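You operate a simulated robot arm through the tools that you are given. There is no shell and no other tool. Be economical: measure what you need, move in short steps, check, and stop when the job is done.

The job below is to be done with a simulated two-armed robot. You get a single attempt, and the scene is never put back.

TASK
Pick up the black paper cup with one hand, pass it to the other hand and put it on the shelf under the wooden counter. Set down upright: black paper cup.

Only the result counts: the job must be done as asked and must still hold three seconds after the hand-in. Knocking over, shifting, dropping, spilling or breaking anything else fails it.

THE ROBOT
Two 6-joint arms with two-finger grippers on one trunk, on a base that drives. Base frame: it is fixed to the floor where the robot stands at the start and does not move with it; the origin is under the middle of the robot, x ahead of it, y to its left, z up. Lengths are in m, angles in degrees, forces in N, time in s.
The left shoulder is at the start at [0.06, 0.143, 0.725], the right one opposite. With the tool pointing down near the work surface each hand reaches from about 0.28 to 0.7 m from the robot's upright axis, wherever it stands, measured 20 degrees to its own side. Places, roughly: shelf under the wooden counter [-0.6, -1.3, 0.3]. Payload 2.45 kg a hand.
Tool frame (each hand has its own): the origin (TCP) lies between the finger pads and is the grasp point; the fingertips stand 0.026 m ahead of it; z points along the fingers, y is the line along which they close. The gripper opens to 0.096 m. The gripper's body begins 0.069 m behind the TCP.
Orientation is told as [roll, pitch, yaw] about the base's x, y, z axes, in that order, counted from this pose: with the fingers straight down and closing along the base's y, the tool's x points along the base's -x, its y along +y and its z along -z.

THE INTERFACE
- The arms move only by the tool arm_command. It takes "left_targets", "right_targets" or both (then of equal length, played together; a hand with none holds still); each is a list of rows, each a list of 7 numbers: the opening, from 0 (shut) to 1 (fully open), then the shift along the tool's x, y, z in units of 400 mm (1.0 is 400 mm), then the turn, a rotation vector about the tool's x, y, z in units of 45 degrees (1.0 is 45 degrees). In form: [[hand, dx, dy, dz, ax, ay, az], ...]. A call has 1 to 10 rows; each row is the pose to reach, as a shift and turn from the pose commanded when the call began, along the tool's axes at that moment. A call with a number of a shift or a turn outside -1 to 1 is refused whole. A row lasts 0.2 s, in which the tool goes at most 0.05 m and 8.6 degrees; a call with a longer step from one row to the next is refused whole, and so is a gripper value outside its range. Where a pose cannot be reached the arm comes as near as it can. A force on the tool above 40 N (or 10 N above the force at the start of the call, whichever is more), or a blocked arm, ends the call early, and 0.2 s more pass. The fingers move at their own pace and stop on an object; they squeeze with about 25 N. The grip force told is the motor's: it shows also when the fingers shut on nothing. Time passes only in rows, and 0.2 s behind the last, so rows that repeat a pose let the fingers close. It gives the time, the measured TCP pose, the force on the tool (base axes), the opening and the grip force at its end, in the units of the frame above (readings bear some noise), with the torque about the TCP (base axes, N m) and any sound that the robot's microphone picked up, and new pictures: "views" is both (left out), scene, wrist or none (wrist: the cameras of the hands that moved).
- Cameras (640 x 400 px; columns grow to the right, rows downward): "scene" is now at [0.1224, 0.0075, 1.3071]; the picture's right is [0.38, -0.92, -0.00], its down [-0.80, -0.33, -0.50] and it looks along [0.46, 0.19, -0.87] (base axes); focal length 252 px, centre (320, 200). "left" rides on the left gripper at [0.082, -0.003, -0.098] in its tool frame; the picture's right is [0.04, 1.00, 0.00], its down [-0.73, 0.03, -0.68] and it looks along [-0.68, 0.03, 0.73] (tool axes); focal length 256 px, centre (320, 200). "right" rides on the right gripper at [0.082, 0.003, -0.098] in its tool frame; the picture's right is [-0.04, 1.00, 0.00], its down [-0.73, -0.03, -0.68] and it looks along [-0.68, -0.03, 0.73] (tool axes); focal length 256 px, centre (320, 200). There is no depth. A picture from a camera that has moved, and an enlarged one, comes with that camera's place and axes in the base frame and with its lens. The place of the scene camera against the robot may be out by one fixed shift of up to 0.025 m in any direction.
- lift_body(by): slides the trunk up (or, below 0, down) by that many m; the arms and the scene camera ride with it, the base frame stays. It gives what a move gives, with no picture.
- steer(legs): drives the robot by 1 to 6 legs, each [ahead, turn to the left] in m and degrees, along the robot's own axes; the way and the turn of a leg run together, so that a leg with both is an arc; at most 1.5 m and 180 degrees a leg. The arms and the cameras ride along, it lands a little off, and it stops where it bumps. It gives what a move gives, and a new picture of the scene camera.
- aim_head(pan, tilt): turns the head with the scene camera to pan (to the left, within 86 degrees either way) and tilt (down, from -29 to 69), counted from straight ahead of the robot. It gives what a move gives, and a new picture of the scene camera.
- enlarge(camera, box): a new picture of the part [left, top, right, bottom] of that camera's present view, enlarged. The clock stands still meanwhile.
- hand_in(): hands the job in; it is judged then, once.

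Go step by step. Nothing tells you exact positions but the pictures and the camera data: compare them with the known pose of the tool, close in by small moves and look again before you grip or let go. The budget is 120 turns and 260 pictures, counting those below and the enlarged ones. Unless the task says otherwise, let go and move clear before handing in, and close with one line.

The tools are called after ">>>" as a command line: name --argument value ..., lists and objects as JSON in quotes. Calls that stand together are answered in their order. arm_command: Moves the arms, as the interface text tells. Its arguments: {"type":"object","properties":{"left_targets":{"type":"array","items":{"type":"array","items":{"type":"number"}}},"right_targets":{"type":"array","items":{"type":"array","items":{"type":"number"}}},"views":{"type":"string","enum":["both","scene","wrist","none"]}},"required":[]} The other tools are called the same way: lift_body (by) slides the trunk up or down; steer (legs) drives the base; aim_head (pan, tilt) turns the head that bears the scene camera; enlarge (camera, box) takes an enlarged picture of a part of a camera's view; hand_in () hands the job in.

At the start:

```text
time: 0.0
left_eef_pos: [0.3561, 0.2552, 0.8151]
left_tool_rot: [0.0, 0.0, 0.0]
left_force: [0.2, 0.3, -0.3]
left_moment: [-0.02, -0.01, 0.0]
left_width: 0.0961
left_grip_force: 0.1
right_eef_pos: [0.3647, -0.0722, 0.8141]
right_tool_rot: [-0.1, 0.1, -0.1]
right_force: [0.9, -1.0, -0.7]
right_moment: [-0.03, -0.01, -0.01]
right_width: 0.096
right_grip_force: 0.0
trunk travel left (down, up): [-0.35, 0.24]
robot x, y, heading: [0.0005, -0.0014, 0.2]
head pan, tilt: [22.5, 59.9]
```

scene: 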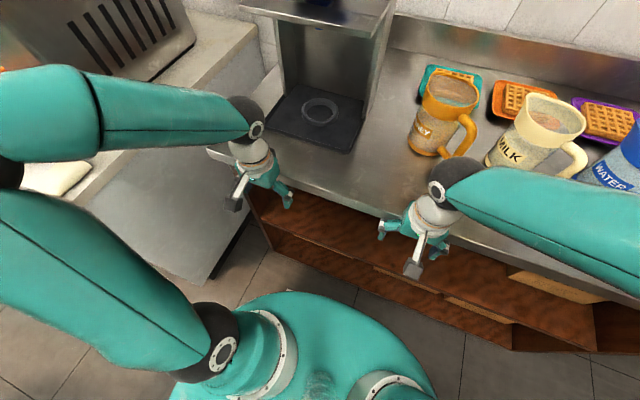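
right: 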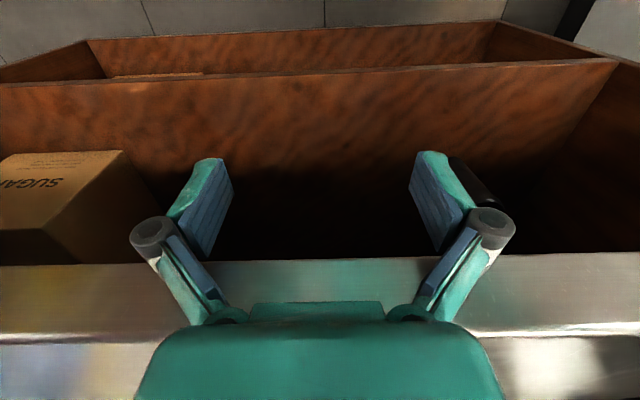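
left: 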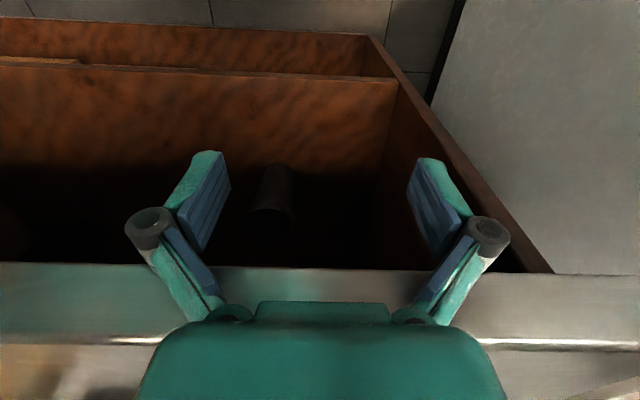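

I see a steel counter ahead with wooden bins in front of/below it, and a dark cup-like shape in the left bin. I'll look closer and also survey the wooden counter behind right.

>>> enlarge --camera "left" --box '[180, 130, 400, 270]'

>>> aim_head --pan 0 --tilt 50

>>> aim_head --pan -80 --tilt 35

```text
2.86 times, centred on (290, 200) of left
camera zoom: at [0.275, 0.2523, 0.9128], right [-0.04, 1.0, 0.0], down [0.73, 0.03, 0.68], along [0.68, 0.03, -0.73], focal length 731 px, centre (406, 200)
```

zoom: 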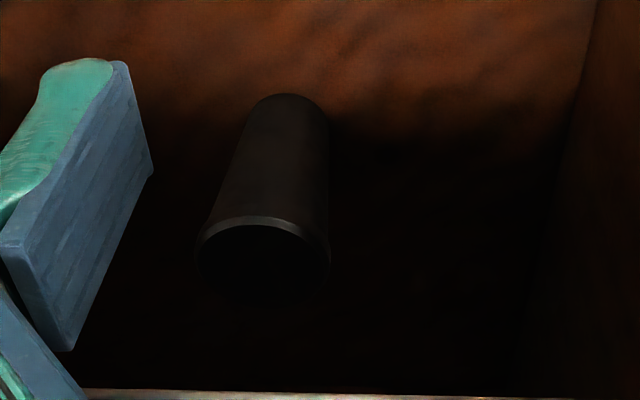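

```text
time: 0.9
left_eef_pos: [0.3563, 0.2567, 0.8153]
left_tool_rot: [0.0, 0.0, 0.0]
left_force: [-0.7, -0.4, -0.2]
left_moment: [0.0, 0.0, 0.0]
left_width: 0.0963
left_grip_force: 0.0
right_eef_pos: [0.3646, -0.0721, 0.8154]
right_tool_rot: [-0.1, 0.1, 0.1]
right_force: [-0.6, 0.8, -0.4]
right_moment: [-0.02, -0.03, 0.02]
right_width: 0.096
right_grip_force: 0.1
trunk travel left (down, up): [-0.35, 0.24]
robot x, y, heading: [0.0017, -0.0009, -0.1]
head pan, tilt: [0.0, 50.0]
camera scene: at [0.1378, -0.018, 1.3195], right [0.0, -1.0, 0.0], down [-0.77, 0.0, -0.64], along [0.64, 0.0, -0.77], focal length 252 px, centre (320, 200)
```

scene: 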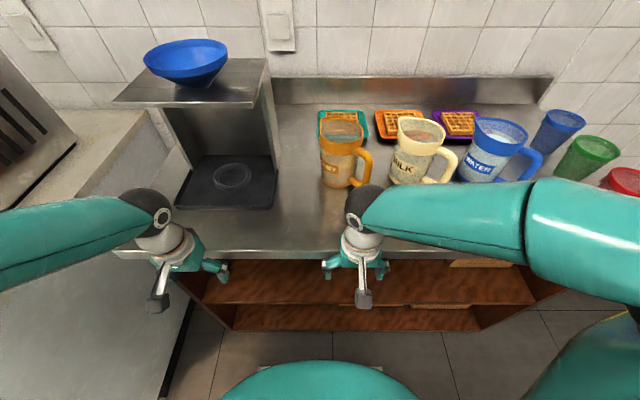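

```text
time: 2.4
left_eef_pos: [0.3564, 0.2547, 0.8151]
left_tool_rot: [-0.1, 0.0, 0.1]
left_force: [0.0, 0.4, 0.9]
left_moment: [0.03, -0.01, 0.01]
left_width: 0.0962
left_grip_force: 0.0
right_eef_pos: [0.3634, -0.0722, 0.8144]
right_tool_rot: [0.0, 0.0, -0.1]
right_force: [0.6, 0.3, 0.0]
right_moment: [-0.01, 0.01, -0.03]
right_width: 0.096
right_grip_force: 0.0
trunk travel left (down, up): [-0.35, 0.24]
robot x, y, heading: [-0.0016, -0.0001, -0.1]
head pan, tilt: [-80.0, 35.0]
camera scene: at [0.0761, -0.1048, 1.3413], right [-0.98, -0.17, 0.0], down [-0.1, 0.56, -0.82], along [0.14, -0.81, -0.57], focal length 252 px, centre (320, 200)
```

scene: 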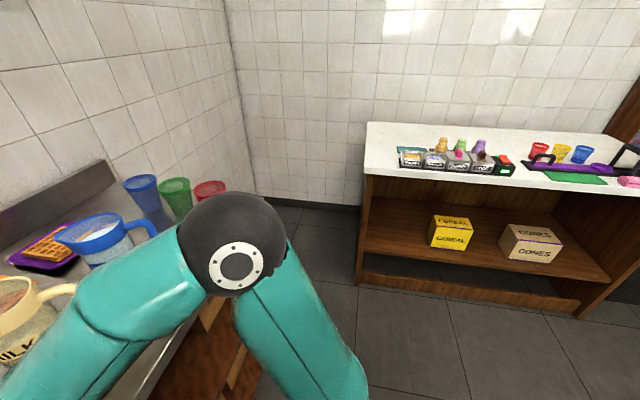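

The cup seems to stand upright on the shelf under the steel counter. I'll check the surroundings before backing up for a better look.

>>> aim_head --pan 86 --tilt 40

>>> aim_head --pan 20 --tilt 50

>>> steer --legs '[[-0.35, 0]]'

```text
time: 4.9
left_eef_pos: [0.3567, 0.2556, 0.8154]
left_tool_rot: [0.0, 0.0, 0.0]
left_force: [0.6, 0.7, 0.4]
left_moment: [0.01, 0.03, -0.04]
left_width: 0.0961
left_grip_force: 0.0
right_eef_pos: [0.3635, -0.0709, 0.8159]
right_tool_rot: [0.0, 0.1, -0.1]
right_force: [0.6, -0.2, 0.5]
right_moment: [0.05, 0.0, 0.0]
right_width: 0.096
right_grip_force: 0.1
trunk travel left (down, up): [-0.35, 0.24]
robot x, y, heading: [-0.0008, -0.0008, -0.0]
head pan, tilt: [85.9, 40.0]
camera scene: at [0.0668, 0.0667, 1.3338], right [1.0, -0.07, 0.0], down [-0.05, -0.64, -0.77], along [0.05, 0.76, -0.64], focal length 252 px, centre (320, 200)
```

scene: 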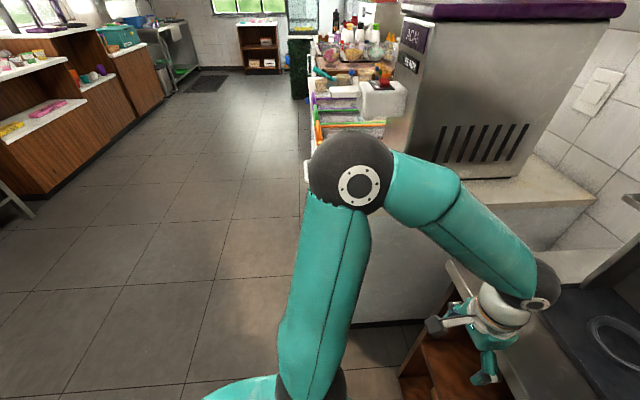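

```text
time: 6.3
left_eef_pos: [0.3576, 0.256, 0.8152]
left_tool_rot: [0.0, 0.0, 0.0]
left_force: [0.1, -0.5, 0.2]
left_moment: [0.03, 0.03, -0.03]
left_width: 0.0963
left_grip_force: 0.1
right_eef_pos: [0.3633, -0.0706, 0.8151]
right_tool_rot: [0.0, 0.1, 0.0]
right_force: [-0.5, -0.2, 0.2]
right_moment: [0.01, -0.04, 0.02]
right_width: 0.096
right_grip_force: 0.0
trunk travel left (down, up): [-0.35, 0.24]
robot x, y, heading: [0.0003, -0.0007, 0.1]
head pan, tilt: [20.0, 50.0]
camera scene: at [0.1331, 0.0083, 1.3196], right [0.34, -0.94, 0.0], down [-0.72, -0.26, -0.64], along [0.6, 0.22, -0.77], focal length 252 px, centre (320, 200)
```

scene: 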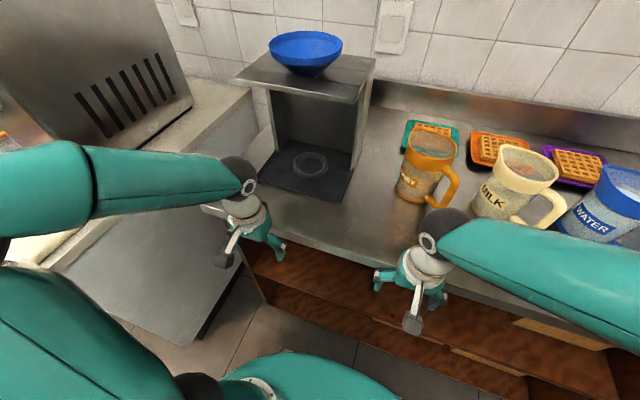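

```text
time: 8.6
left_eef_pos: [0.0164, 0.2535, 0.8155]
left_tool_rot: [-0.1, 0.0, -0.6]
left_force: [-0.9, -0.5, 0.4]
left_moment: [-0.03, 0.02, 0.0]
left_width: 0.096
left_grip_force: 0.1
right_eef_pos: [0.0188, -0.0729, 0.8158]
right_tool_rot: [0.0, 0.0, -0.6]
right_force: [0.3, -0.4, 1.3]
right_moment: [-0.01, -0.02, -0.01]
right_width: 0.0959
right_grip_force: 0.1
trunk travel left (down, up): [-0.35, 0.24]
robot x, y, heading: [-0.3414, 0.0001, -0.6]
head pan, tilt: [20.0, 50.0]
camera scene: at [-0.2097, 0.0082, 1.3197], right [0.33, -0.94, 0.0], down [-0.72, -0.25, -0.64], along [0.61, 0.21, -0.77], focal length 252 px, centre (320, 200)
```

scene: 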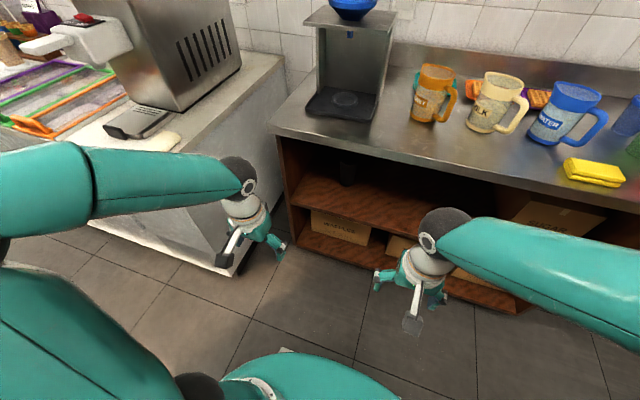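

Now the cup is visible on the upper shelf of the under-counter. I'll lower the trunk and look straight into the shelf.

>>> lift_body --by -0.3

>>> aim_head --pan 15 --tilt 35

>>> enlarge --camera "scene" --box '[200, 100, 440, 250]'

```text
time: 11.6
left_eef_pos: [0.0168, 0.2536, 0.5159]
left_tool_rot: [0.0, 0.0, -0.6]
left_force: [0.1, 1.4, 0.3]
left_moment: [0.01, -0.02, 0.05]
left_width: 0.0961
left_grip_force: 0.0
right_eef_pos: [0.0201, -0.0734, 0.5146]
right_tool_rot: [0.0, 0.1, -0.7]
right_force: [0.9, -0.1, 0.2]
right_moment: [0.03, 0.0, 0.02]
right_width: 0.0961
right_grip_force: 0.0
trunk travel left (down, up): [-0.05, 0.54]
robot x, y, heading: [-0.344, 0.0013, -0.7]
head pan, tilt: [20.0, 50.0]
```

```text
time: 12.3
left_eef_pos: [0.0165, 0.2533, 0.5163]
left_tool_rot: [-0.1, 0.1, -0.6]
left_force: [0.5, 0.0, 0.1]
left_moment: [-0.01, -0.02, 0.02]
left_width: 0.0962
left_grip_force: 0.0
right_eef_pos: [0.0208, -0.0744, 0.5159]
right_tool_rot: [0.0, 0.1, -0.6]
right_force: [-0.2, 0.1, 0.0]
right_moment: [0.02, 0.01, -0.02]
right_width: 0.0959
right_grip_force: 0.2
trunk travel left (down, up): [-0.05, 0.54]
robot x, y, heading: [-0.3416, -0.0025, -0.6]
head pan, tilt: [15.0, 35.0]
camera scene: at [-0.1965, 0.0046, 1.0412], right [0.25, -0.97, 0.0], down [-0.56, -0.14, -0.82], along [0.79, 0.2, -0.57], focal length 252 px, centre (320, 200)
```

scene: 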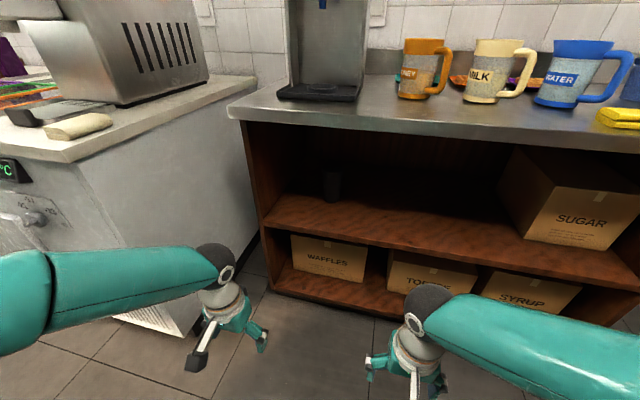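

```text
2.67 times, centred on (320, 175) of scene
camera zoom: at [-0.1965, 0.0046, 1.0412], right [0.25, -0.97, 0.0], down [-0.56, -0.14, -0.82], along [0.79, 0.2, -0.57], focal length 672 px, centre (320, 267)
```

zoom: 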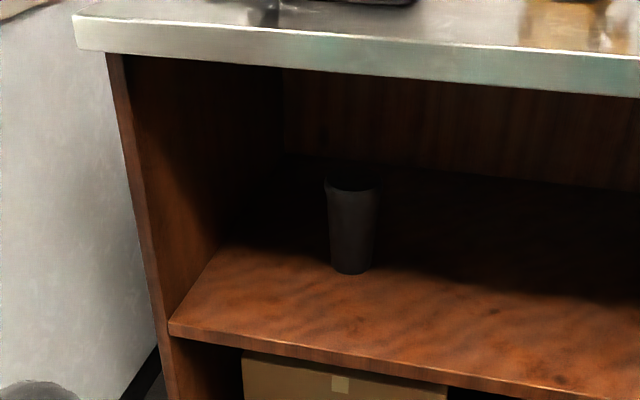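

The cup stands upright at roughly [0.6, 0.18], shelf surface z≈0.47, shelf edge x≈0.40. I'll tilt the left hand 45° forward outside the shelf, keeping clear.

>>> arm_command --left_targets '[[1, 0, 0, 0, 0, -0.17, 0], [1, 0, 0, 0, 0, -0.34, 0], [1, 0, 0, 0, 0, -0.51, 0], [1, 0, 0, 0, 0, -0.68, 0], [1, 0, 0, 0, 0, -0.85, 0], [1, 0, 0, 0, 0, -1, 0], [1, 0, 0, 0, 0, -1, 0]]' --views "both"

```text
time: 13.9
left_eef_pos: [0.0703, 0.2724, 0.5537]
left_tool_rot: [-0.2, -45.0, -0.5]
left_force: [0.3, -0.3, -0.1]
left_moment: [0.01, -0.03, -0.01]
left_width: 0.096
left_grip_force: 0.1
left hand out of reach, approached as far as the arm can: row 4, 5, 6, 7
right_eef_pos: [0.0202, -0.0736, 0.5153]
right_tool_rot: [0.1, 0.1, -0.6]
right_force: [-0.8, 0.1, 0.5]
right_moment: [-0.01, 0.0, 0.02]
right_width: 0.0959
right_grip_force: 0.2
trunk travel left (down, up): [-0.05, 0.54]
robot x, y, heading: [-0.3431, 0.0021, -0.6]
head pan, tilt: [15.0, 35.0]
camera scene: at [-0.1966, 0.0045, 1.0413], right [0.25, -0.97, 0.0], down [-0.56, -0.14, -0.82], along [0.79, 0.2, -0.57], focal length 252 px, centre (320, 200)
camera left: at [-0.0564, 0.2705, 0.5659], right [-0.02, 1.0, -0.03], down [0.04, 0.03, 1.0], along [1.0, 0.02, -0.04], focal length 256 px, centre (320, 200)
```

scene: 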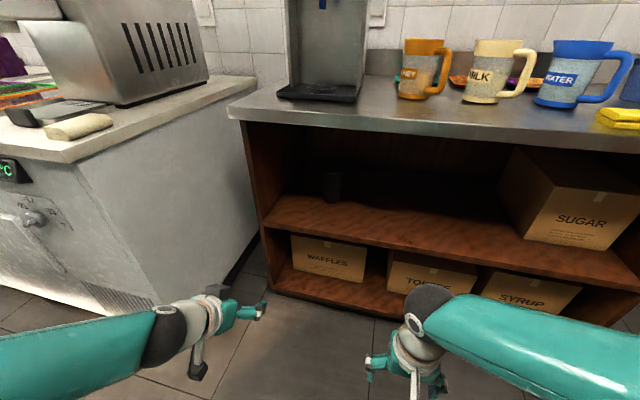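
left: 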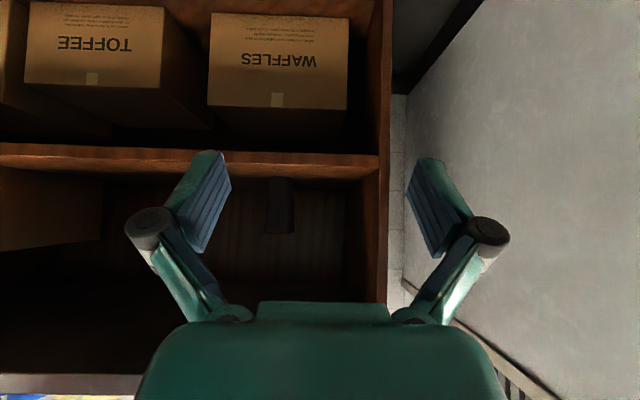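

Left wrist camera gives cup at y≈0.18, base z≈0.48, height ≈0.14, diameter ≈0.077. I'll drive ahead so the hand stands at the bay mouth.

>>> steer --legs '[[0.28, 0.6]]'

>>> arm_command --left_targets '[[1, 0, 0, 0, 0, 0, 0]]' --views "wrist"

```text
time: 15.9
left_eef_pos: [0.3554, 0.2763, 0.5546]
left_tool_rot: [0.2, -44.8, 0.1]
left_force: [-0.5, -0.7, 0.1]
left_moment: [0.0, 0.01, 0.0]
left_width: 0.0963
left_grip_force: 0.1
right_eef_pos: [0.3095, -0.07, 0.5161]
right_tool_rot: [0.0, 0.0, 0.0]
right_force: [0.2, 0.1, -0.6]
right_moment: [0.0, 0.01, 0.02]
right_width: 0.0961
right_grip_force: 0.0
trunk travel left (down, up): [-0.05, 0.54]
robot x, y, heading: [-0.0574, -0.0007, 0.4]
head pan, tilt: [15.0, 35.0]
camera scene: at [0.0911, 0.0048, 1.0413], right [0.26, -0.96, 0.0], down [-0.55, -0.15, -0.82], along [0.79, 0.22, -0.57], focal length 252 px, centre (320, 200)
```

scene: 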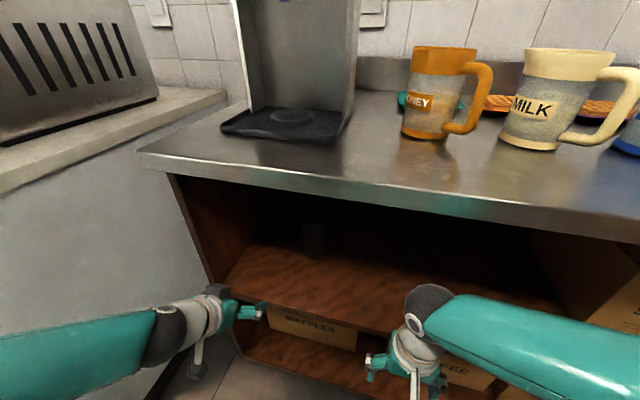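

```text
time: 16.3
left_eef_pos: [0.3553, 0.2758, 0.5534]
left_tool_rot: [0.0, -44.9, 0.2]
left_force: [1.0, -0.3, -0.8]
left_moment: [-0.02, -0.03, 0.0]
left_width: 0.0959
left_grip_force: 0.0
right_eef_pos: [0.3096, -0.0701, 0.5169]
right_tool_rot: [0.0, 0.0, 0.1]
right_force: [0.4, 0.6, 0.1]
right_moment: [0.0, 0.0, -0.03]
right_width: 0.0962
right_grip_force: 0.0
trunk travel left (down, up): [-0.05, 0.54]
robot x, y, heading: [-0.0531, -0.0038, 0.3]
head pan, tilt: [15.0, 35.0]
camera left: at [0.2283, 0.2732, 0.5661], right [-0.03, 1.0, -0.03], down [0.04, 0.03, 1.0], along [1.0, 0.03, -0.04], focal length 256 px, centre (320, 200)
```

left: 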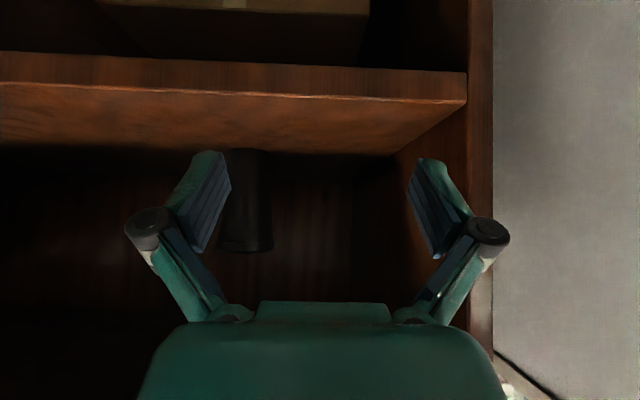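

Cup center about [0.60, 0.182], base z≈0.484, rim≈0.624. I'll align the hand laterally with the cup just inside the bay's mouth.

>>> arm_command --left_targets '[[1, -0.032, -0.08, 0.038, 0, 0, 0], [1, -0.065, -0.16, 0.077, 0, 0, 0], [1, -0.097, -0.2375, 0.115, 0, 0, 0], [1, -0.097, -0.2375, 0.115, 0, 0, 0]]' --views "both"

```text
time: 17.3
left_eef_pos: [0.414, 0.1794, 0.5503]
left_tool_rot: [-0.1, -44.8, 0.1]
left_force: [-1.0, -0.2, -0.7]
left_moment: [0.0, -0.01, 0.0]
left_width: 0.096
left_grip_force: 0.1
right_eef_pos: [0.3093, -0.069, 0.5157]
right_tool_rot: [0.0, 0.1, 0.2]
right_force: [-0.6, 0.1, 0.8]
right_moment: [-0.02, -0.03, 0.03]
right_width: 0.0959
right_grip_force: 0.1
trunk travel left (down, up): [-0.05, 0.54]
robot x, y, heading: [-0.0497, -0.0013, 0.1]
head pan, tilt: [15.0, 35.0]
camera scene: at [0.0913, 0.0048, 1.0413], right [0.26, -0.96, 0.0], down [-0.55, -0.15, -0.82], along [0.79, 0.22, -0.57], focal length 252 px, centre (320, 200)
camera left: at [0.2875, 0.1767, 0.5617], right [-0.03, 1.0, -0.03], down [0.04, 0.03, 1.0], along [1.0, 0.03, -0.04], focal length 256 px, centre (320, 200)
```

scene: 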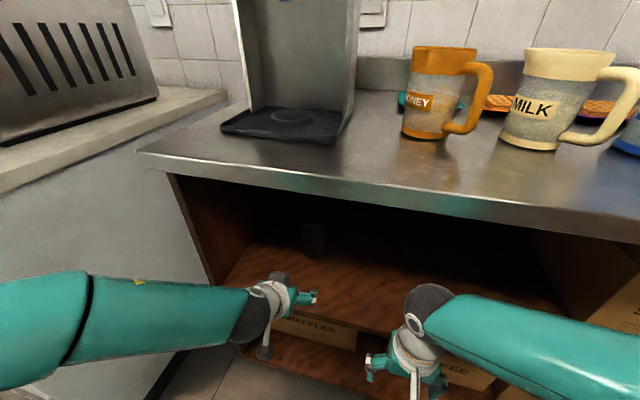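
left: 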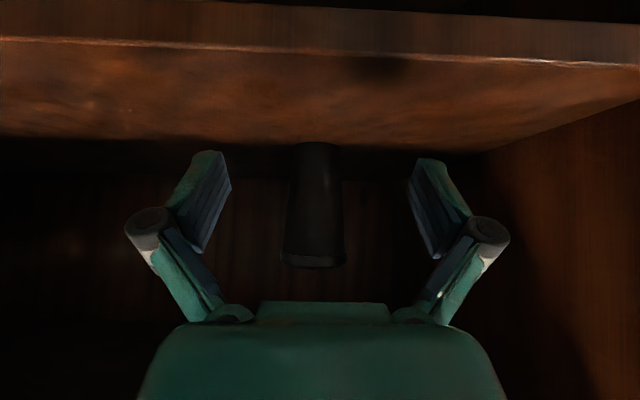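

Laterally aligned. I'll advance about 0.115 m and lower 0.015 m, then look again.

>>> arm_command --left_targets '[[1, -0.06, 0, 0.077, 0, 0, 0], [1, -0.12, 0, 0.154, 0, 0, 0], [1, -0.1785, 0, 0.2315, 0, 0, 0], [1, -0.1785, 0, 0.2315, 0, 0, 0]]' --views "both"

>>> enlarge --camera "left" --box '[160, 80, 480, 280]'

```text
time: 18.3
left_eef_pos: [0.5318, 0.1825, 0.5371]
left_tool_rot: [-0.1, -44.9, 0.1]
left_force: [-0.3, -0.1, 0.1]
left_moment: [-0.01, -0.02, 0.01]
left_width: 0.0958
left_grip_force: 0.0
right_eef_pos: [0.3099, -0.0702, 0.517]
right_tool_rot: [0.2, 0.0, 0.2]
right_force: [-0.1, 0.2, 0.3]
right_moment: [0.01, 0.0, 0.0]
right_width: 0.0958
right_grip_force: 0.1
trunk travel left (down, up): [-0.05, 0.54]
robot x, y, heading: [-0.0532, -0.0013, 0.5]
head pan, tilt: [15.0, 35.0]
camera scene: at [0.0914, 0.0048, 1.0413], right [0.26, -0.96, 0.0], down [-0.55, -0.15, -0.82], along [0.79, 0.22, -0.57], focal length 252 px, centre (320, 200)
camera left: at [0.4038, 0.1797, 0.5493], right [-0.03, 1.0, -0.03], down [0.04, 0.03, 1.0], along [1.0, 0.03, -0.04], focal length 256 px, centre (320, 200)
```

scene: 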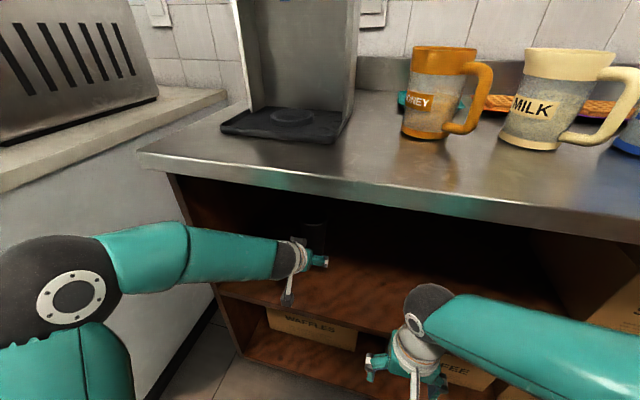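
left: 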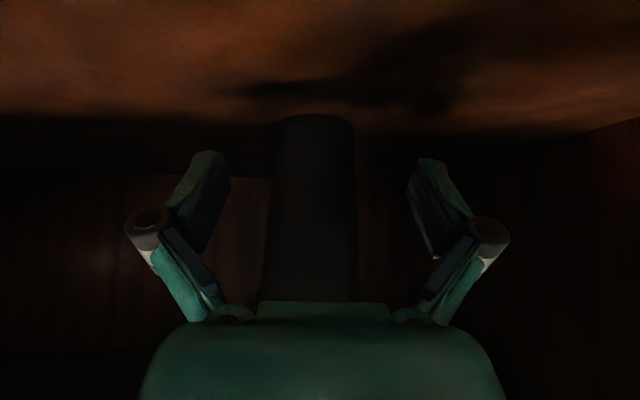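

```text
2.00 times, centred on (320, 180) of left
camera zoom: at [0.4038, 0.1797, 0.5493], right [-0.03, 1.0, -0.03], down [0.04, 0.03, 1.0], along [1.0, 0.03, -0.04], focal length 512 px, centre (320, 240)
```

zoom: 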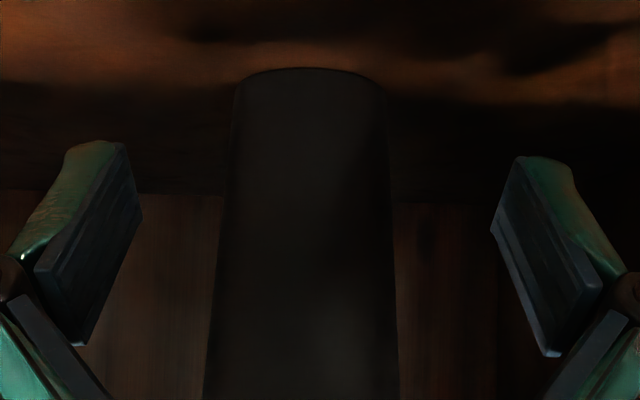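

Cup axis at x≈0.60, y≈0.182, centered between the fingers. Advance 0.065 m to put the pads around it.

>>> arm_command --left_targets '[[1, -0.054, 0, 0.061, 0, 0, 0], [1, -0.108, 0, 0.122, 0, 0, 0], [1, -0.108, 0, 0.122, 0, 0, 0]]' --views "both"

>>> enlarge --camera "left" --box '[160, 80, 480, 280]'

```text
time: 19.1
left_eef_pos: [0.5991, 0.1815, 0.5338]
left_tool_rot: [-0.1, -45.0, 0.1]
left_force: [-1.5, -0.6, 3.4]
left_moment: [0.07, -0.07, 0.01]
left_width: 0.0961
left_grip_force: 0.0
right_eef_pos: [0.3097, -0.0706, 0.5161]
right_tool_rot: [0.1, 0.0, 0.1]
right_force: [0.1, -0.1, 1.1]
right_moment: [0.02, -0.01, 0.01]
right_width: 0.0958
right_grip_force: 0.0
trunk travel left (down, up): [-0.05, 0.54]
robot x, y, heading: [-0.0554, 0.002, 0.1]
head pan, tilt: [15.0, 35.0]
camera scene: at [0.0909, 0.0047, 1.0414], right [0.26, -0.96, 0.0], down [-0.55, -0.15, -0.82], along [0.79, 0.22, -0.57], focal length 252 px, centre (320, 200)
camera left: at [0.4713, 0.1779, 0.5457], right [-0.03, 1.0, -0.03], down [0.04, 0.03, 1.0], along [1.0, 0.03, -0.04], focal length 256 px, centre (320, 200)
```

scene: 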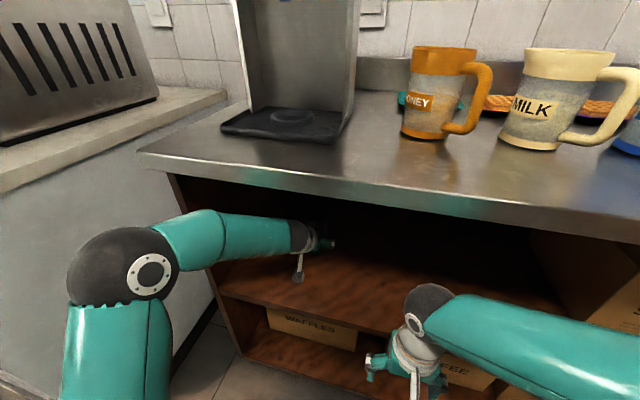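
left: 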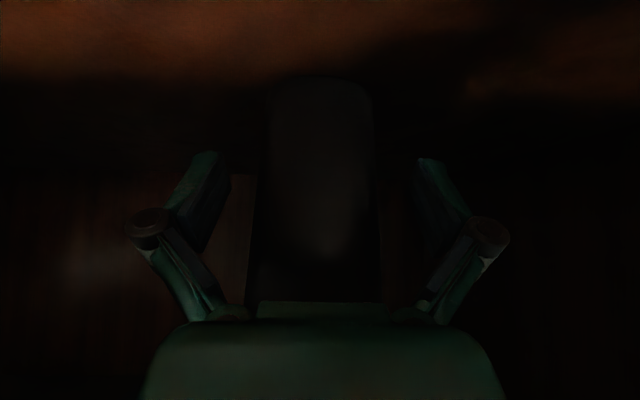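

```text
2.00 times, centred on (320, 180) of left
camera zoom: at [0.4713, 0.1779, 0.5457], right [-0.03, 1.0, -0.03], down [0.04, 0.03, 1.0], along [1.0, 0.03, -0.04], focal length 512 px, centre (320, 240)
```

zoom: 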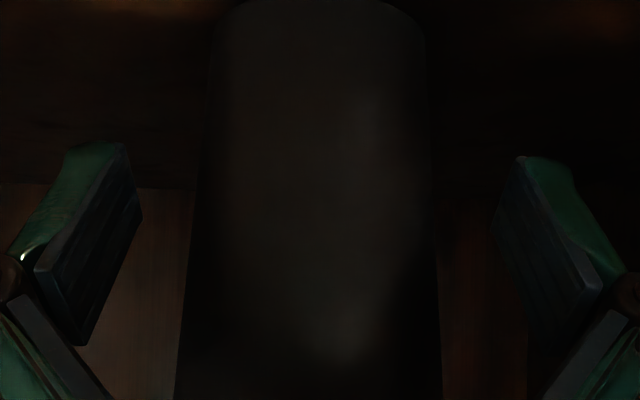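

Comparing the views, the cup axis is nearer x≈0.63 with base z≈0.47. I'll advance another 0.028 m.

>>> arm_command --left_targets '[[1, -0.018, 0, 0.032, 0, 0, 0], [1, -0.035, 0, 0.064, 0, 0, 0], [1, -0.035, 0, 0.064, 0, 0, 0]]' --views "none"

>>> enlarge --camera "left" --box '[160, 30, 480, 330]'

>>> enlarge --camera "scene" --box '[240, 190, 400, 290]'

```text
time: 19.8
left_eef_pos: [0.6277, 0.1818, 0.5325]
left_tool_rot: [-0.3, -45.9, 0.4]
left_force: [-2.4, 0.1, 9.4]
left_moment: [-0.13, 0.04, -0.04]
left_width: 0.096
left_grip_force: 0.2
right_eef_pos: [0.3085, -0.0708, 0.5169]
right_tool_rot: [0.1, 0.0, 0.2]
right_force: [0.0, -0.1, 0.2]
right_moment: [0.0, 0.01, 0.0]
right_width: 0.0959
right_grip_force: 0.0
trunk travel left (down, up): [-0.05, 0.54]
robot x, y, heading: [-0.0542, 0.0022, 0.2]
head pan, tilt: [15.0, 35.0]
stopped in row 3 (left hand): the force on the tool passed its limit at 41 N (the readings are from after the stop); the commanded pose is now the measured one
```

```text
1.33 times, centred on (320, 180) of left
camera zoom: at [0.5003, 0.1787, 0.5424], right [-0.03, 1.0, -0.03], down [0.02, 0.03, 1.0], along [1.0, 0.03, -0.02], focal length 341 px, centre (320, 227)
```

zoom: 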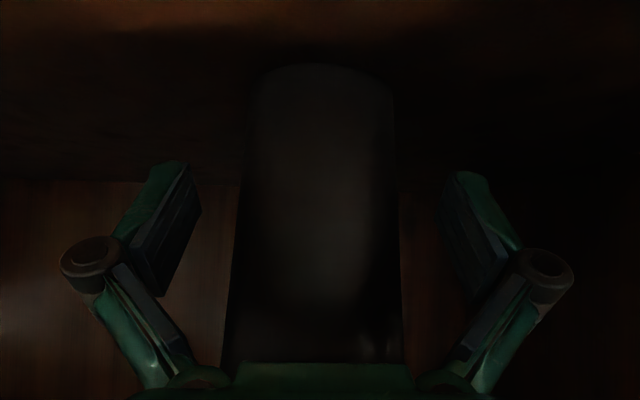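

```text
4.00 times, centred on (320, 240) of scene
camera zoom: at [0.0903, 0.0046, 1.0411], right [0.26, -0.96, 0.0], down [-0.55, -0.15, -0.82], along [0.79, 0.22, -0.57], focal length 1009 px, centre (320, 40)
```

zoom: 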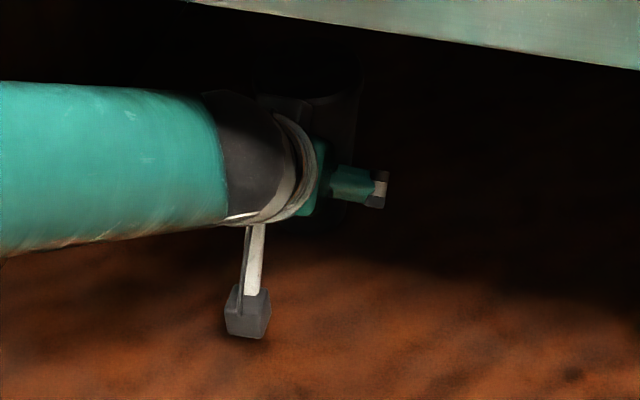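

The upward force means the fingertips touched the shelf, so the shelf is slightly higher than estimated. I'll raise the hand 15 mm and look again.

>>> arm_command --left_targets '[[1, -0.0265, 0, -0.0265, 0, 0, 0], [1, -0.0265, 0, -0.0265, 0, 0, 0]]' --views "none"

>>> aim_head --pan 20 --tilt 35

>>> enlarge --camera "scene" --box '[300, 200, 380, 250]'

>>> enlarge --camera "left" --box '[160, 30, 480, 330]'

```text
time: 20.4
left_eef_pos: [0.6269, 0.1819, 0.5449]
left_tool_rot: [-0.2, -45.6, 0.4]
left_force: [-0.2, -0.6, 0.2]
left_moment: [0.01, 0.02, 0.06]
left_width: 0.096
left_grip_force: 0.0
right_eef_pos: [0.31, -0.0708, 0.516]
right_tool_rot: [0.1, 0.1, 0.1]
right_force: [0.4, -0.6, -0.5]
right_moment: [0.05, 0.0, 0.01]
right_width: 0.0958
right_grip_force: 0.1
trunk travel left (down, up): [-0.05, 0.54]
robot x, y, heading: [-0.054, -0.0029, 0.2]
head pan, tilt: [15.0, 35.0]
```

```text
time: 21.1
left_eef_pos: [0.6273, 0.182, 0.5457]
left_tool_rot: [-0.3, -45.5, 0.3]
left_force: [0.4, -0.2, 0.6]
left_moment: [0.03, 0.0, 0.03]
left_width: 0.0962
left_grip_force: 0.1
right_eef_pos: [0.3102, -0.0711, 0.5165]
right_tool_rot: [0.0, 0.1, 0.0]
right_force: [0.2, -0.5, 0.1]
right_moment: [0.05, 0.0, 0.02]
right_width: 0.0961
right_grip_force: 0.1
trunk travel left (down, up): [-0.05, 0.54]
robot x, y, heading: [-0.0533, -0.0025, 0.3]
head pan, tilt: [20.0, 35.0]
camera scene: at [0.089, 0.0121, 1.0413], right [0.35, -0.94, 0.0], down [-0.54, -0.2, -0.82], along [0.77, 0.28, -0.57], focal length 252 px, centre (320, 200)
```

scene: 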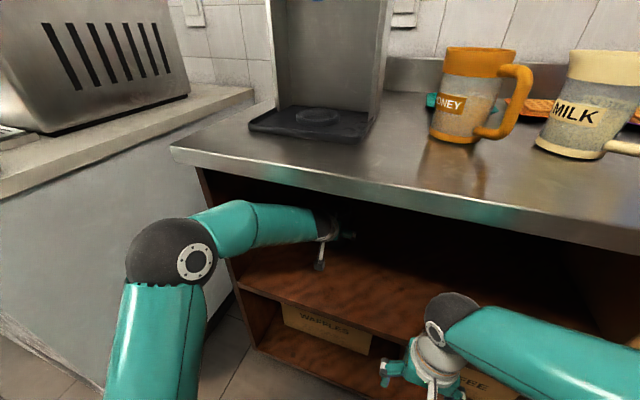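

```text
8.00 times, centred on (340, 225) of scene
camera zoom: at [0.089, 0.0121, 1.0413], right [0.35, -0.94, 0.0], down [-0.54, -0.2, -0.82], along [0.77, 0.28, -0.57], focal length 2017 px, centre (160, 0)
```

zoom: 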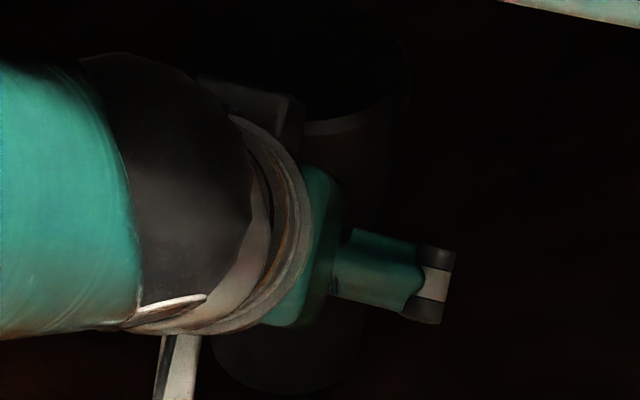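

```text
1.33 times, centred on (320, 180) of left
camera zoom: at [0.4999, 0.1788, 0.5555], right [-0.03, 1.0, -0.03], down [0.03, 0.03, 1.0], along [1.0, 0.03, -0.03], focal length 341 px, centre (320, 227)
```

zoom: 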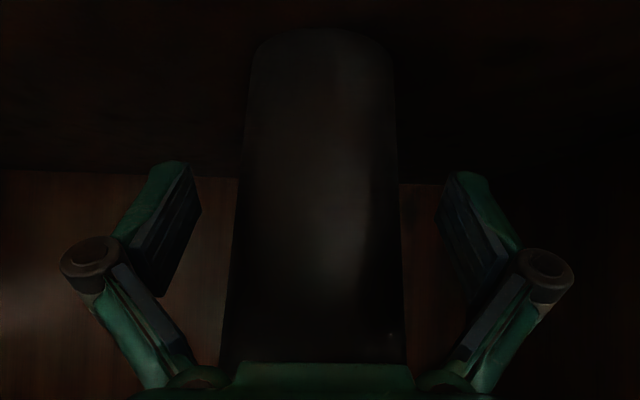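

The cup is upright and centered between the fingers, at about the TCP depth. Closing the left gripper.

>>> arm_command --left_targets '[[0.8, 0, 0, 0, 0, 0, 0], [0.6, 0, 0, 0, 0, 0, 0], [0.4, 0, 0, 0, 0, 0, 0], [0.2, 0, 0, 0, 0, 0, 0], [0, 0, 0, 0, 0, 0, 0], [0, 0, 0, 0, 0, 0, 0]]' --views "wrist"

>>> enlarge --camera "scene" --box '[300, 200, 380, 250]'

```text
time: 22.5
left_eef_pos: [0.6266, 0.1833, 0.5461]
left_tool_rot: [-0.3, -45.7, 0.3]
left_force: [-1.2, -1.4, 1.3]
left_moment: [-0.2, -0.01, -0.03]
left_width: 0.0647
left_grip_force: 24.3
right_eef_pos: [0.3095, -0.0711, 0.517]
right_tool_rot: [0.0, 0.1, 0.1]
right_force: [-0.1, 0.9, -0.2]
right_moment: [-0.01, -0.02, 0.01]
right_width: 0.0961
right_grip_force: 0.0
trunk travel left (down, up): [-0.05, 0.54]
robot x, y, heading: [-0.053, -0.0008, 0.1]
head pan, tilt: [20.0, 35.0]
camera left: at [0.4998, 0.1786, 0.5556], right [-0.03, 1.0, -0.03], down [0.03, 0.03, 1.0], along [1.0, 0.03, -0.03], focal length 256 px, centre (320, 200)
```

left: 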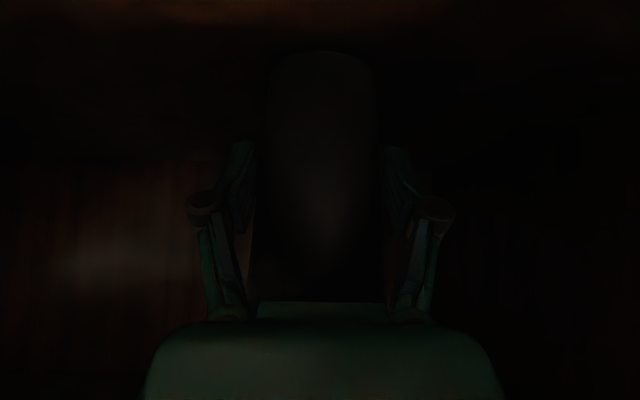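

```text
8.00 times, centred on (340, 225) of scene
camera zoom: at [0.0889, 0.0121, 1.0413], right [0.35, -0.94, 0.0], down [-0.54, -0.2, -0.82], along [0.77, 0.28, -0.57], focal length 2017 px, centre (160, 0)
```

zoom: 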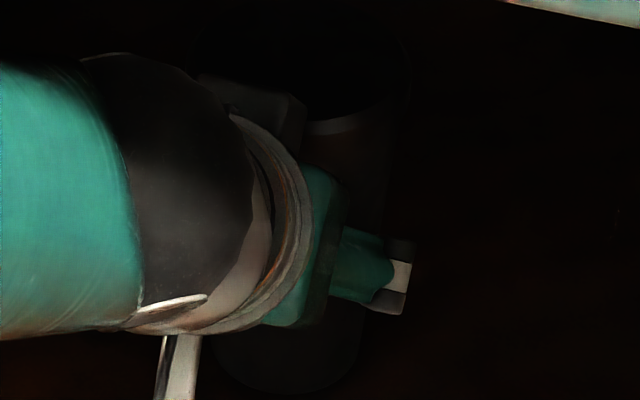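

Gripped firmly (0.065 m). Lift 35 mm and check.

>>> arm_command --left_targets '[[0, -0.02, 0, -0.02, 0, 0, 0], [0, -0.04, 0, -0.04, 0, 0, 0], [0, -0.062, 0, -0.062, 0, 0, 0], [0, -0.062, 0, -0.062, 0, 0, 0]]' --views "wrist"

>>> steer --legs '[[-0.45, 0]]'

```text
time: 23.5
left_eef_pos: [0.6265, 0.1841, 0.5816]
left_tool_rot: [-0.3, -45.6, 0.5]
left_force: [0.2, 0.0, -2.2]
left_moment: [-0.01, 0.07, 0.02]
left_width: 0.0652
left_grip_force: 24.8
right_eef_pos: [0.3099, -0.0693, 0.5158]
right_tool_rot: [-0.1, 0.1, 0.1]
right_force: [0.4, 0.9, -0.7]
right_moment: [0.0, 0.01, 0.02]
right_width: 0.0958
right_grip_force: 0.0
trunk travel left (down, up): [-0.05, 0.54]
robot x, y, heading: [-0.0554, -0.0039, 0.3]
head pan, tilt: [20.0, 35.0]
camera left: at [0.4991, 0.1805, 0.5911], right [-0.03, 1.0, -0.03], down [0.03, 0.03, 1.0], along [1.0, 0.03, -0.03], focal length 256 px, centre (320, 200)
```

left: 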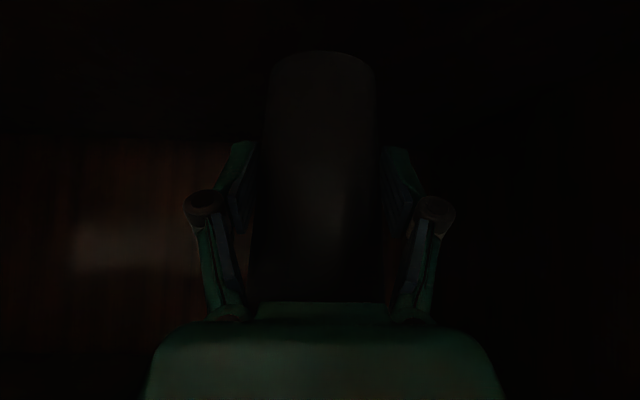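

```text
time: 26.3
left_eef_pos: [0.1705, 0.1832, 0.5812]
left_tool_rot: [-0.3, -45.6, 0.3]
left_force: [-0.1, 0.6, -3.7]
left_moment: [0.0, 0.04, -0.04]
left_width: 0.0646
left_grip_force: 24.9
right_eef_pos: [-0.1463, -0.073, 0.5168]
right_tool_rot: [0.0, 0.2, 0.3]
right_force: [0.5, 0.8, 0.5]
right_moment: [-0.02, 0.0, 0.0]
right_width: 0.0961
right_grip_force: 0.1
trunk travel left (down, up): [-0.05, 0.54]
robot x, y, heading: [-0.5108, -0.0042, 0.2]
head pan, tilt: [20.0, 35.0]
camera scene: at [-0.3677, 0.0101, 1.0412], right [0.35, -0.94, 0.0], down [-0.54, -0.2, -0.82], along [0.77, 0.28, -0.57], focal length 252 px, centre (320, 200)
```

scene: 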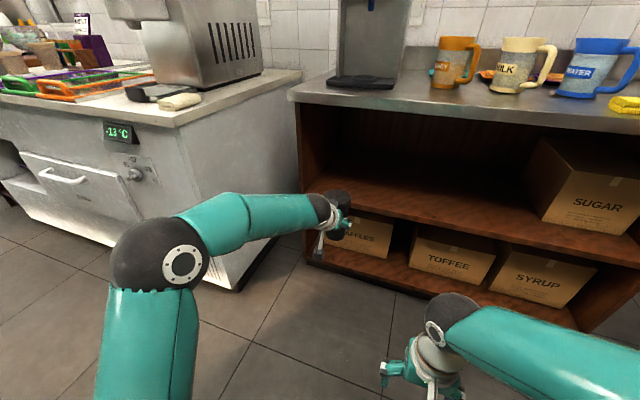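

The cup is out, held upright by the left hand. Next: bring the left hand in front, yawed right, while the right hand moves aside to prepare for the handover.

>>> arm_command --left_targets '[[0, 0.026, -0.0375, -0.0386, 0.106, 0, 0.104], [0, 0.052, -0.075, -0.077, 0.212, 0, 0.207], [0, 0.0785, -0.1125, -0.116, 0.318, 0, 0.311], [0, 0.105, -0.15, -0.154, 0.423, 0, 0.415], [0, 0.131, -0.1875, -0.193, 0.529, 0, 0.518], [0, 0.157, -0.225, -0.2315, 0.635, 0, 0.622], [0, 0.157, -0.225, -0.2315, 0.635, 0, 0.622]]' --right_targets '[[1, 0, -0.075, -0.033, 0, 0, 0], [1, 0, -0.15, -0.067, 0, 0, 0], [1, 0, -0.225, -0.1, 0, 0, 0], [1, 0, -0.3, -0.133, 0, 0, 0], [1, 0, -0.375, -0.167, 0, 0, 0], [1, 0, -0.45, -0.2, 0, 0, 0], [1, 0, -0.45, -0.2, 0, 0, 0]]' --views "none"

>>> aim_head --pan 0 --tilt 45

```text
time: 27.9
left_eef_pos: [0.0582, 0.0909, 0.6011]
left_tool_rot: [-0.1, -45.7, -39.8]
left_force: [-0.7, 0.0, -3.0]
left_moment: [0.04, 0.02, 0.0]
left_width: 0.0647
left_grip_force: 24.8
right_eef_pos: [-0.1463, -0.2535, 0.5973]
right_tool_rot: [0.0, 0.1, 0.2]
right_force: [-0.9, 0.2, 0.0]
right_moment: [-0.01, -0.03, -0.01]
right_width: 0.0959
right_grip_force: 0.0
trunk travel left (down, up): [-0.05, 0.54]
robot x, y, heading: [-0.5127, -0.0027, 0.3]
head pan, tilt: [20.0, 35.0]
```

```text
time: 28.7
left_eef_pos: [0.0577, 0.091, 0.6019]
left_tool_rot: [-0.2, -45.7, -39.7]
left_force: [-0.1, -0.2, -2.8]
left_moment: [0.05, 0.06, -0.02]
left_width: 0.0646
left_grip_force: 24.3
right_eef_pos: [-0.1463, -0.2543, 0.5968]
right_tool_rot: [0.1, 0.1, 0.1]
right_force: [0.5, 0.9, 0.0]
right_moment: [0.02, 0.03, 0.03]
right_width: 0.096
right_grip_force: 0.1
trunk travel left (down, up): [-0.05, 0.54]
robot x, y, heading: [-0.5145, -0.0023, 0.3]
head pan, tilt: [0.0, 45.0]
camera scene: at [-0.3693, -0.0201, 1.0265], right [0.01, -1.0, 0.0], down [-0.71, 0.0, -0.71], along [0.71, 0.0, -0.71], focal length 252 px, centre (320, 200)
```

scene: 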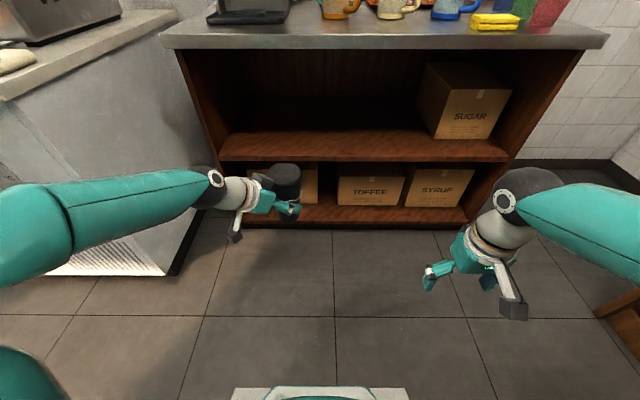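

Cup held upright. Continue yawing the left hand and tilt the right hand 45°.

>>> arm_command --left_targets '[[0, 0.009, -0.043, -0.009, 0.093, 0, 0.091], [0, 0.018, -0.086, -0.018, 0.185, 0, 0.181], [0, 0.027, -0.13, -0.0275, 0.278, 0, 0.272], [0, 0.036, -0.173, -0.037, 0.371, 0, 0.363], [0, 0.045, -0.216, -0.046, 0.463, 0, 0.453], [0, 0.054, -0.259, -0.055, 0.556, 0, 0.544], [0, 0.054, -0.259, -0.055, 0.556, 0, 0.544]]' --right_targets '[[1, -0.03, 0, 0, 0, -0.17, 0], [1, -0.06, 0, 0, 0, -0.34, 0], [1, -0.09, 0, 0, 0, -0.51, 0], [1, -0.12, 0, 0, 0, -0.68, 0], [1, -0.15, 0, 0, 0, -0.85, 0], [1, -0.18, 0, 0, 0, -1, 0], [1, -0.18, 0, 0, 0, -1, 0]]' --views "both"

```text
time: 30.3
left_eef_pos: [-0.0322, 0.032, 0.6034]
left_tool_rot: [0.0, -45.8, -74.9]
left_force: [-0.4, 0.1, -3.4]
left_moment: [0.05, 0.01, 0.03]
left_width: 0.0645
left_grip_force: 24.9
right_eef_pos: [-0.0756, -0.2514, 0.5955]
right_tool_rot: [0.1, -45.0, 0.1]
right_force: [0.9, -0.2, 0.2]
right_moment: [-0.01, -0.01, 0.03]
right_width: 0.096
right_grip_force: 0.0
trunk travel left (down, up): [-0.05, 0.54]
robot x, y, heading: [-0.5157, -0.0067, 0.5]
head pan, tilt: [0.0, 45.0]
camera scene: at [-0.3694, -0.0201, 1.0264], right [0.01, -1.0, 0.0], down [-0.71, 0.0, -0.71], along [0.71, 0.0, -0.71], focal length 252 px, centre (320, 200)
camera right: at [-0.2021, -0.2488, 0.6074], right [0.02, 1.0, 0.03], down [0.04, -0.03, 1.0], along [1.0, -0.02, -0.04], focal length 256 px, centre (320, 200)
camera left: at [-0.0678, 0.1547, 0.6114], right [0.96, 0.29, -0.03], down [0.04, -0.02, 1.0], along [0.29, -0.96, -0.03], focal length 256 px, centre (320, 200)
```

scene: 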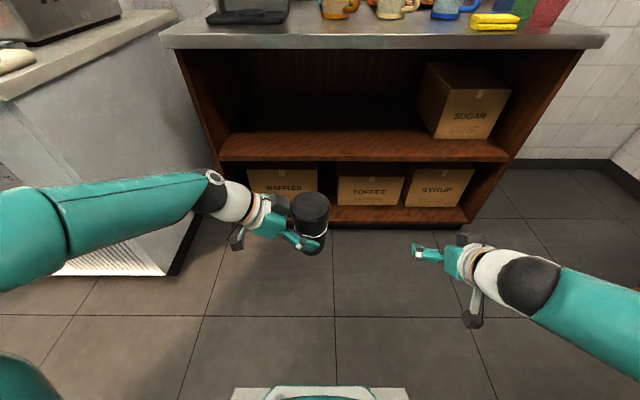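
right: 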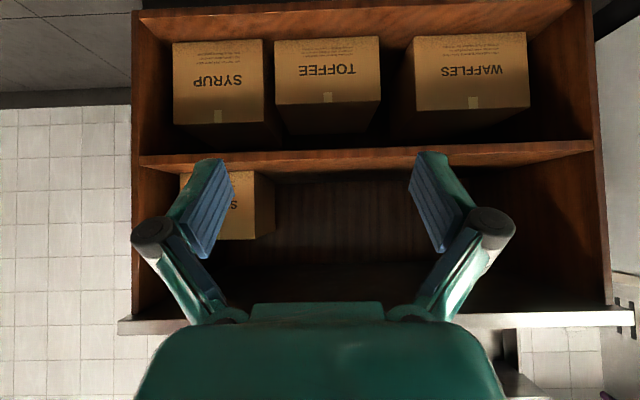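
left: 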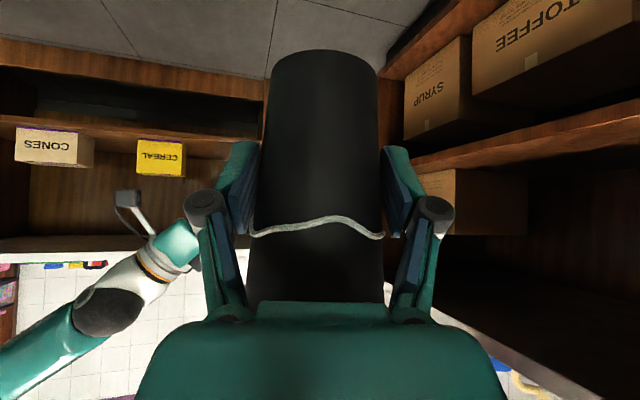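

>>> enlarge --camera "scene" --box '[200, 150, 460, 313]'

```text
2.45 times, centred on (330, 232) of scene
camera zoom: at [-0.3694, -0.0201, 1.0264], right [0.01, -1.0, 0.0], down [-0.71, 0.0, -0.71], along [0.71, 0.0, -0.71], focal length 619 px, centre (296, 123)
```

zoom: 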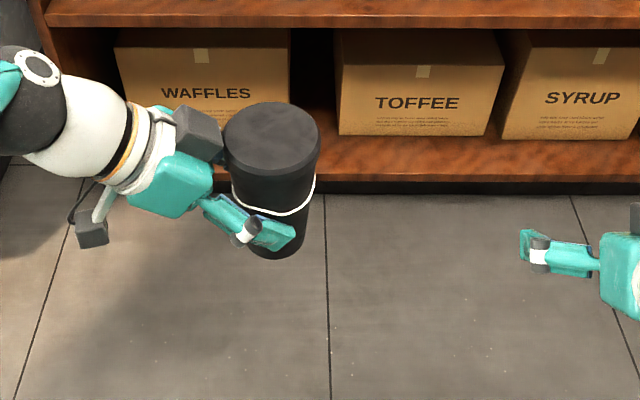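

Cup axis ≈ left TCP, base z≈0.555. Now yaw the right hand toward the left in two steps, keeping a standoff.

>>> arm_command --right_targets '[[1, -0.025, 0.0125, -0.025, -0.105, 0, -0.105], [1, -0.05, 0.025, -0.05, -0.21, 0, -0.21], [1, -0.075, 0.0375, -0.075, -0.314, 0, -0.314], [1, -0.1, 0.05, -0.1, -0.419, 0, -0.419], [1, -0.125, 0.0625, -0.125, -0.524, 0, -0.524], [1, -0.15, 0.075, -0.15, -0.6285, 0, -0.6285], [1, -0.15, 0.075, -0.15, -0.6285, 0, -0.6285]]' --views "scene"

```text
time: 31.9
left_eef_pos: [-0.0314, 0.0322, 0.6028]
left_tool_rot: [0.0, -45.8, -74.8]
left_force: [0.9, -0.4, -3.0]
left_moment: [0.04, 0.0, -0.03]
left_width: 0.0644
left_grip_force: 25.0
right_eef_pos: [-0.074, -0.2231, 0.6813]
right_tool_rot: [0.2, -45.0, 40.1]
right_force: [0.3, 0.6, -0.5]
right_moment: [0.01, 0.0, 0.02]
right_width: 0.096
right_grip_force: 0.1
trunk travel left (down, up): [-0.05, 0.54]
robot x, y, heading: [-0.5096, -0.0037, 0.1]
head pan, tilt: [0.0, 45.0]
camera scene: at [-0.3694, -0.0201, 1.0264], right [0.01, -1.0, 0.0], down [-0.71, 0.0, -0.71], along [0.71, 0.0, -0.71], focal length 252 px, centre (320, 200)
```

scene: 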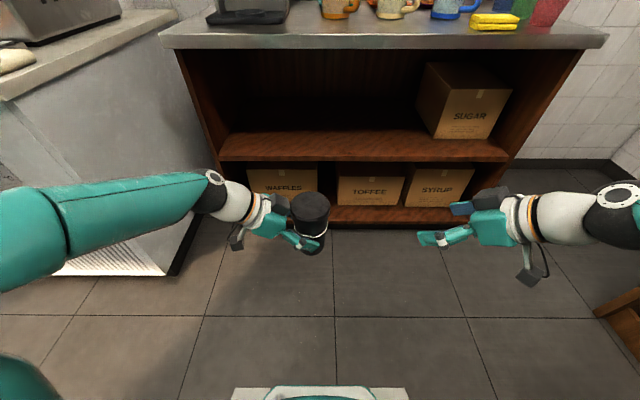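

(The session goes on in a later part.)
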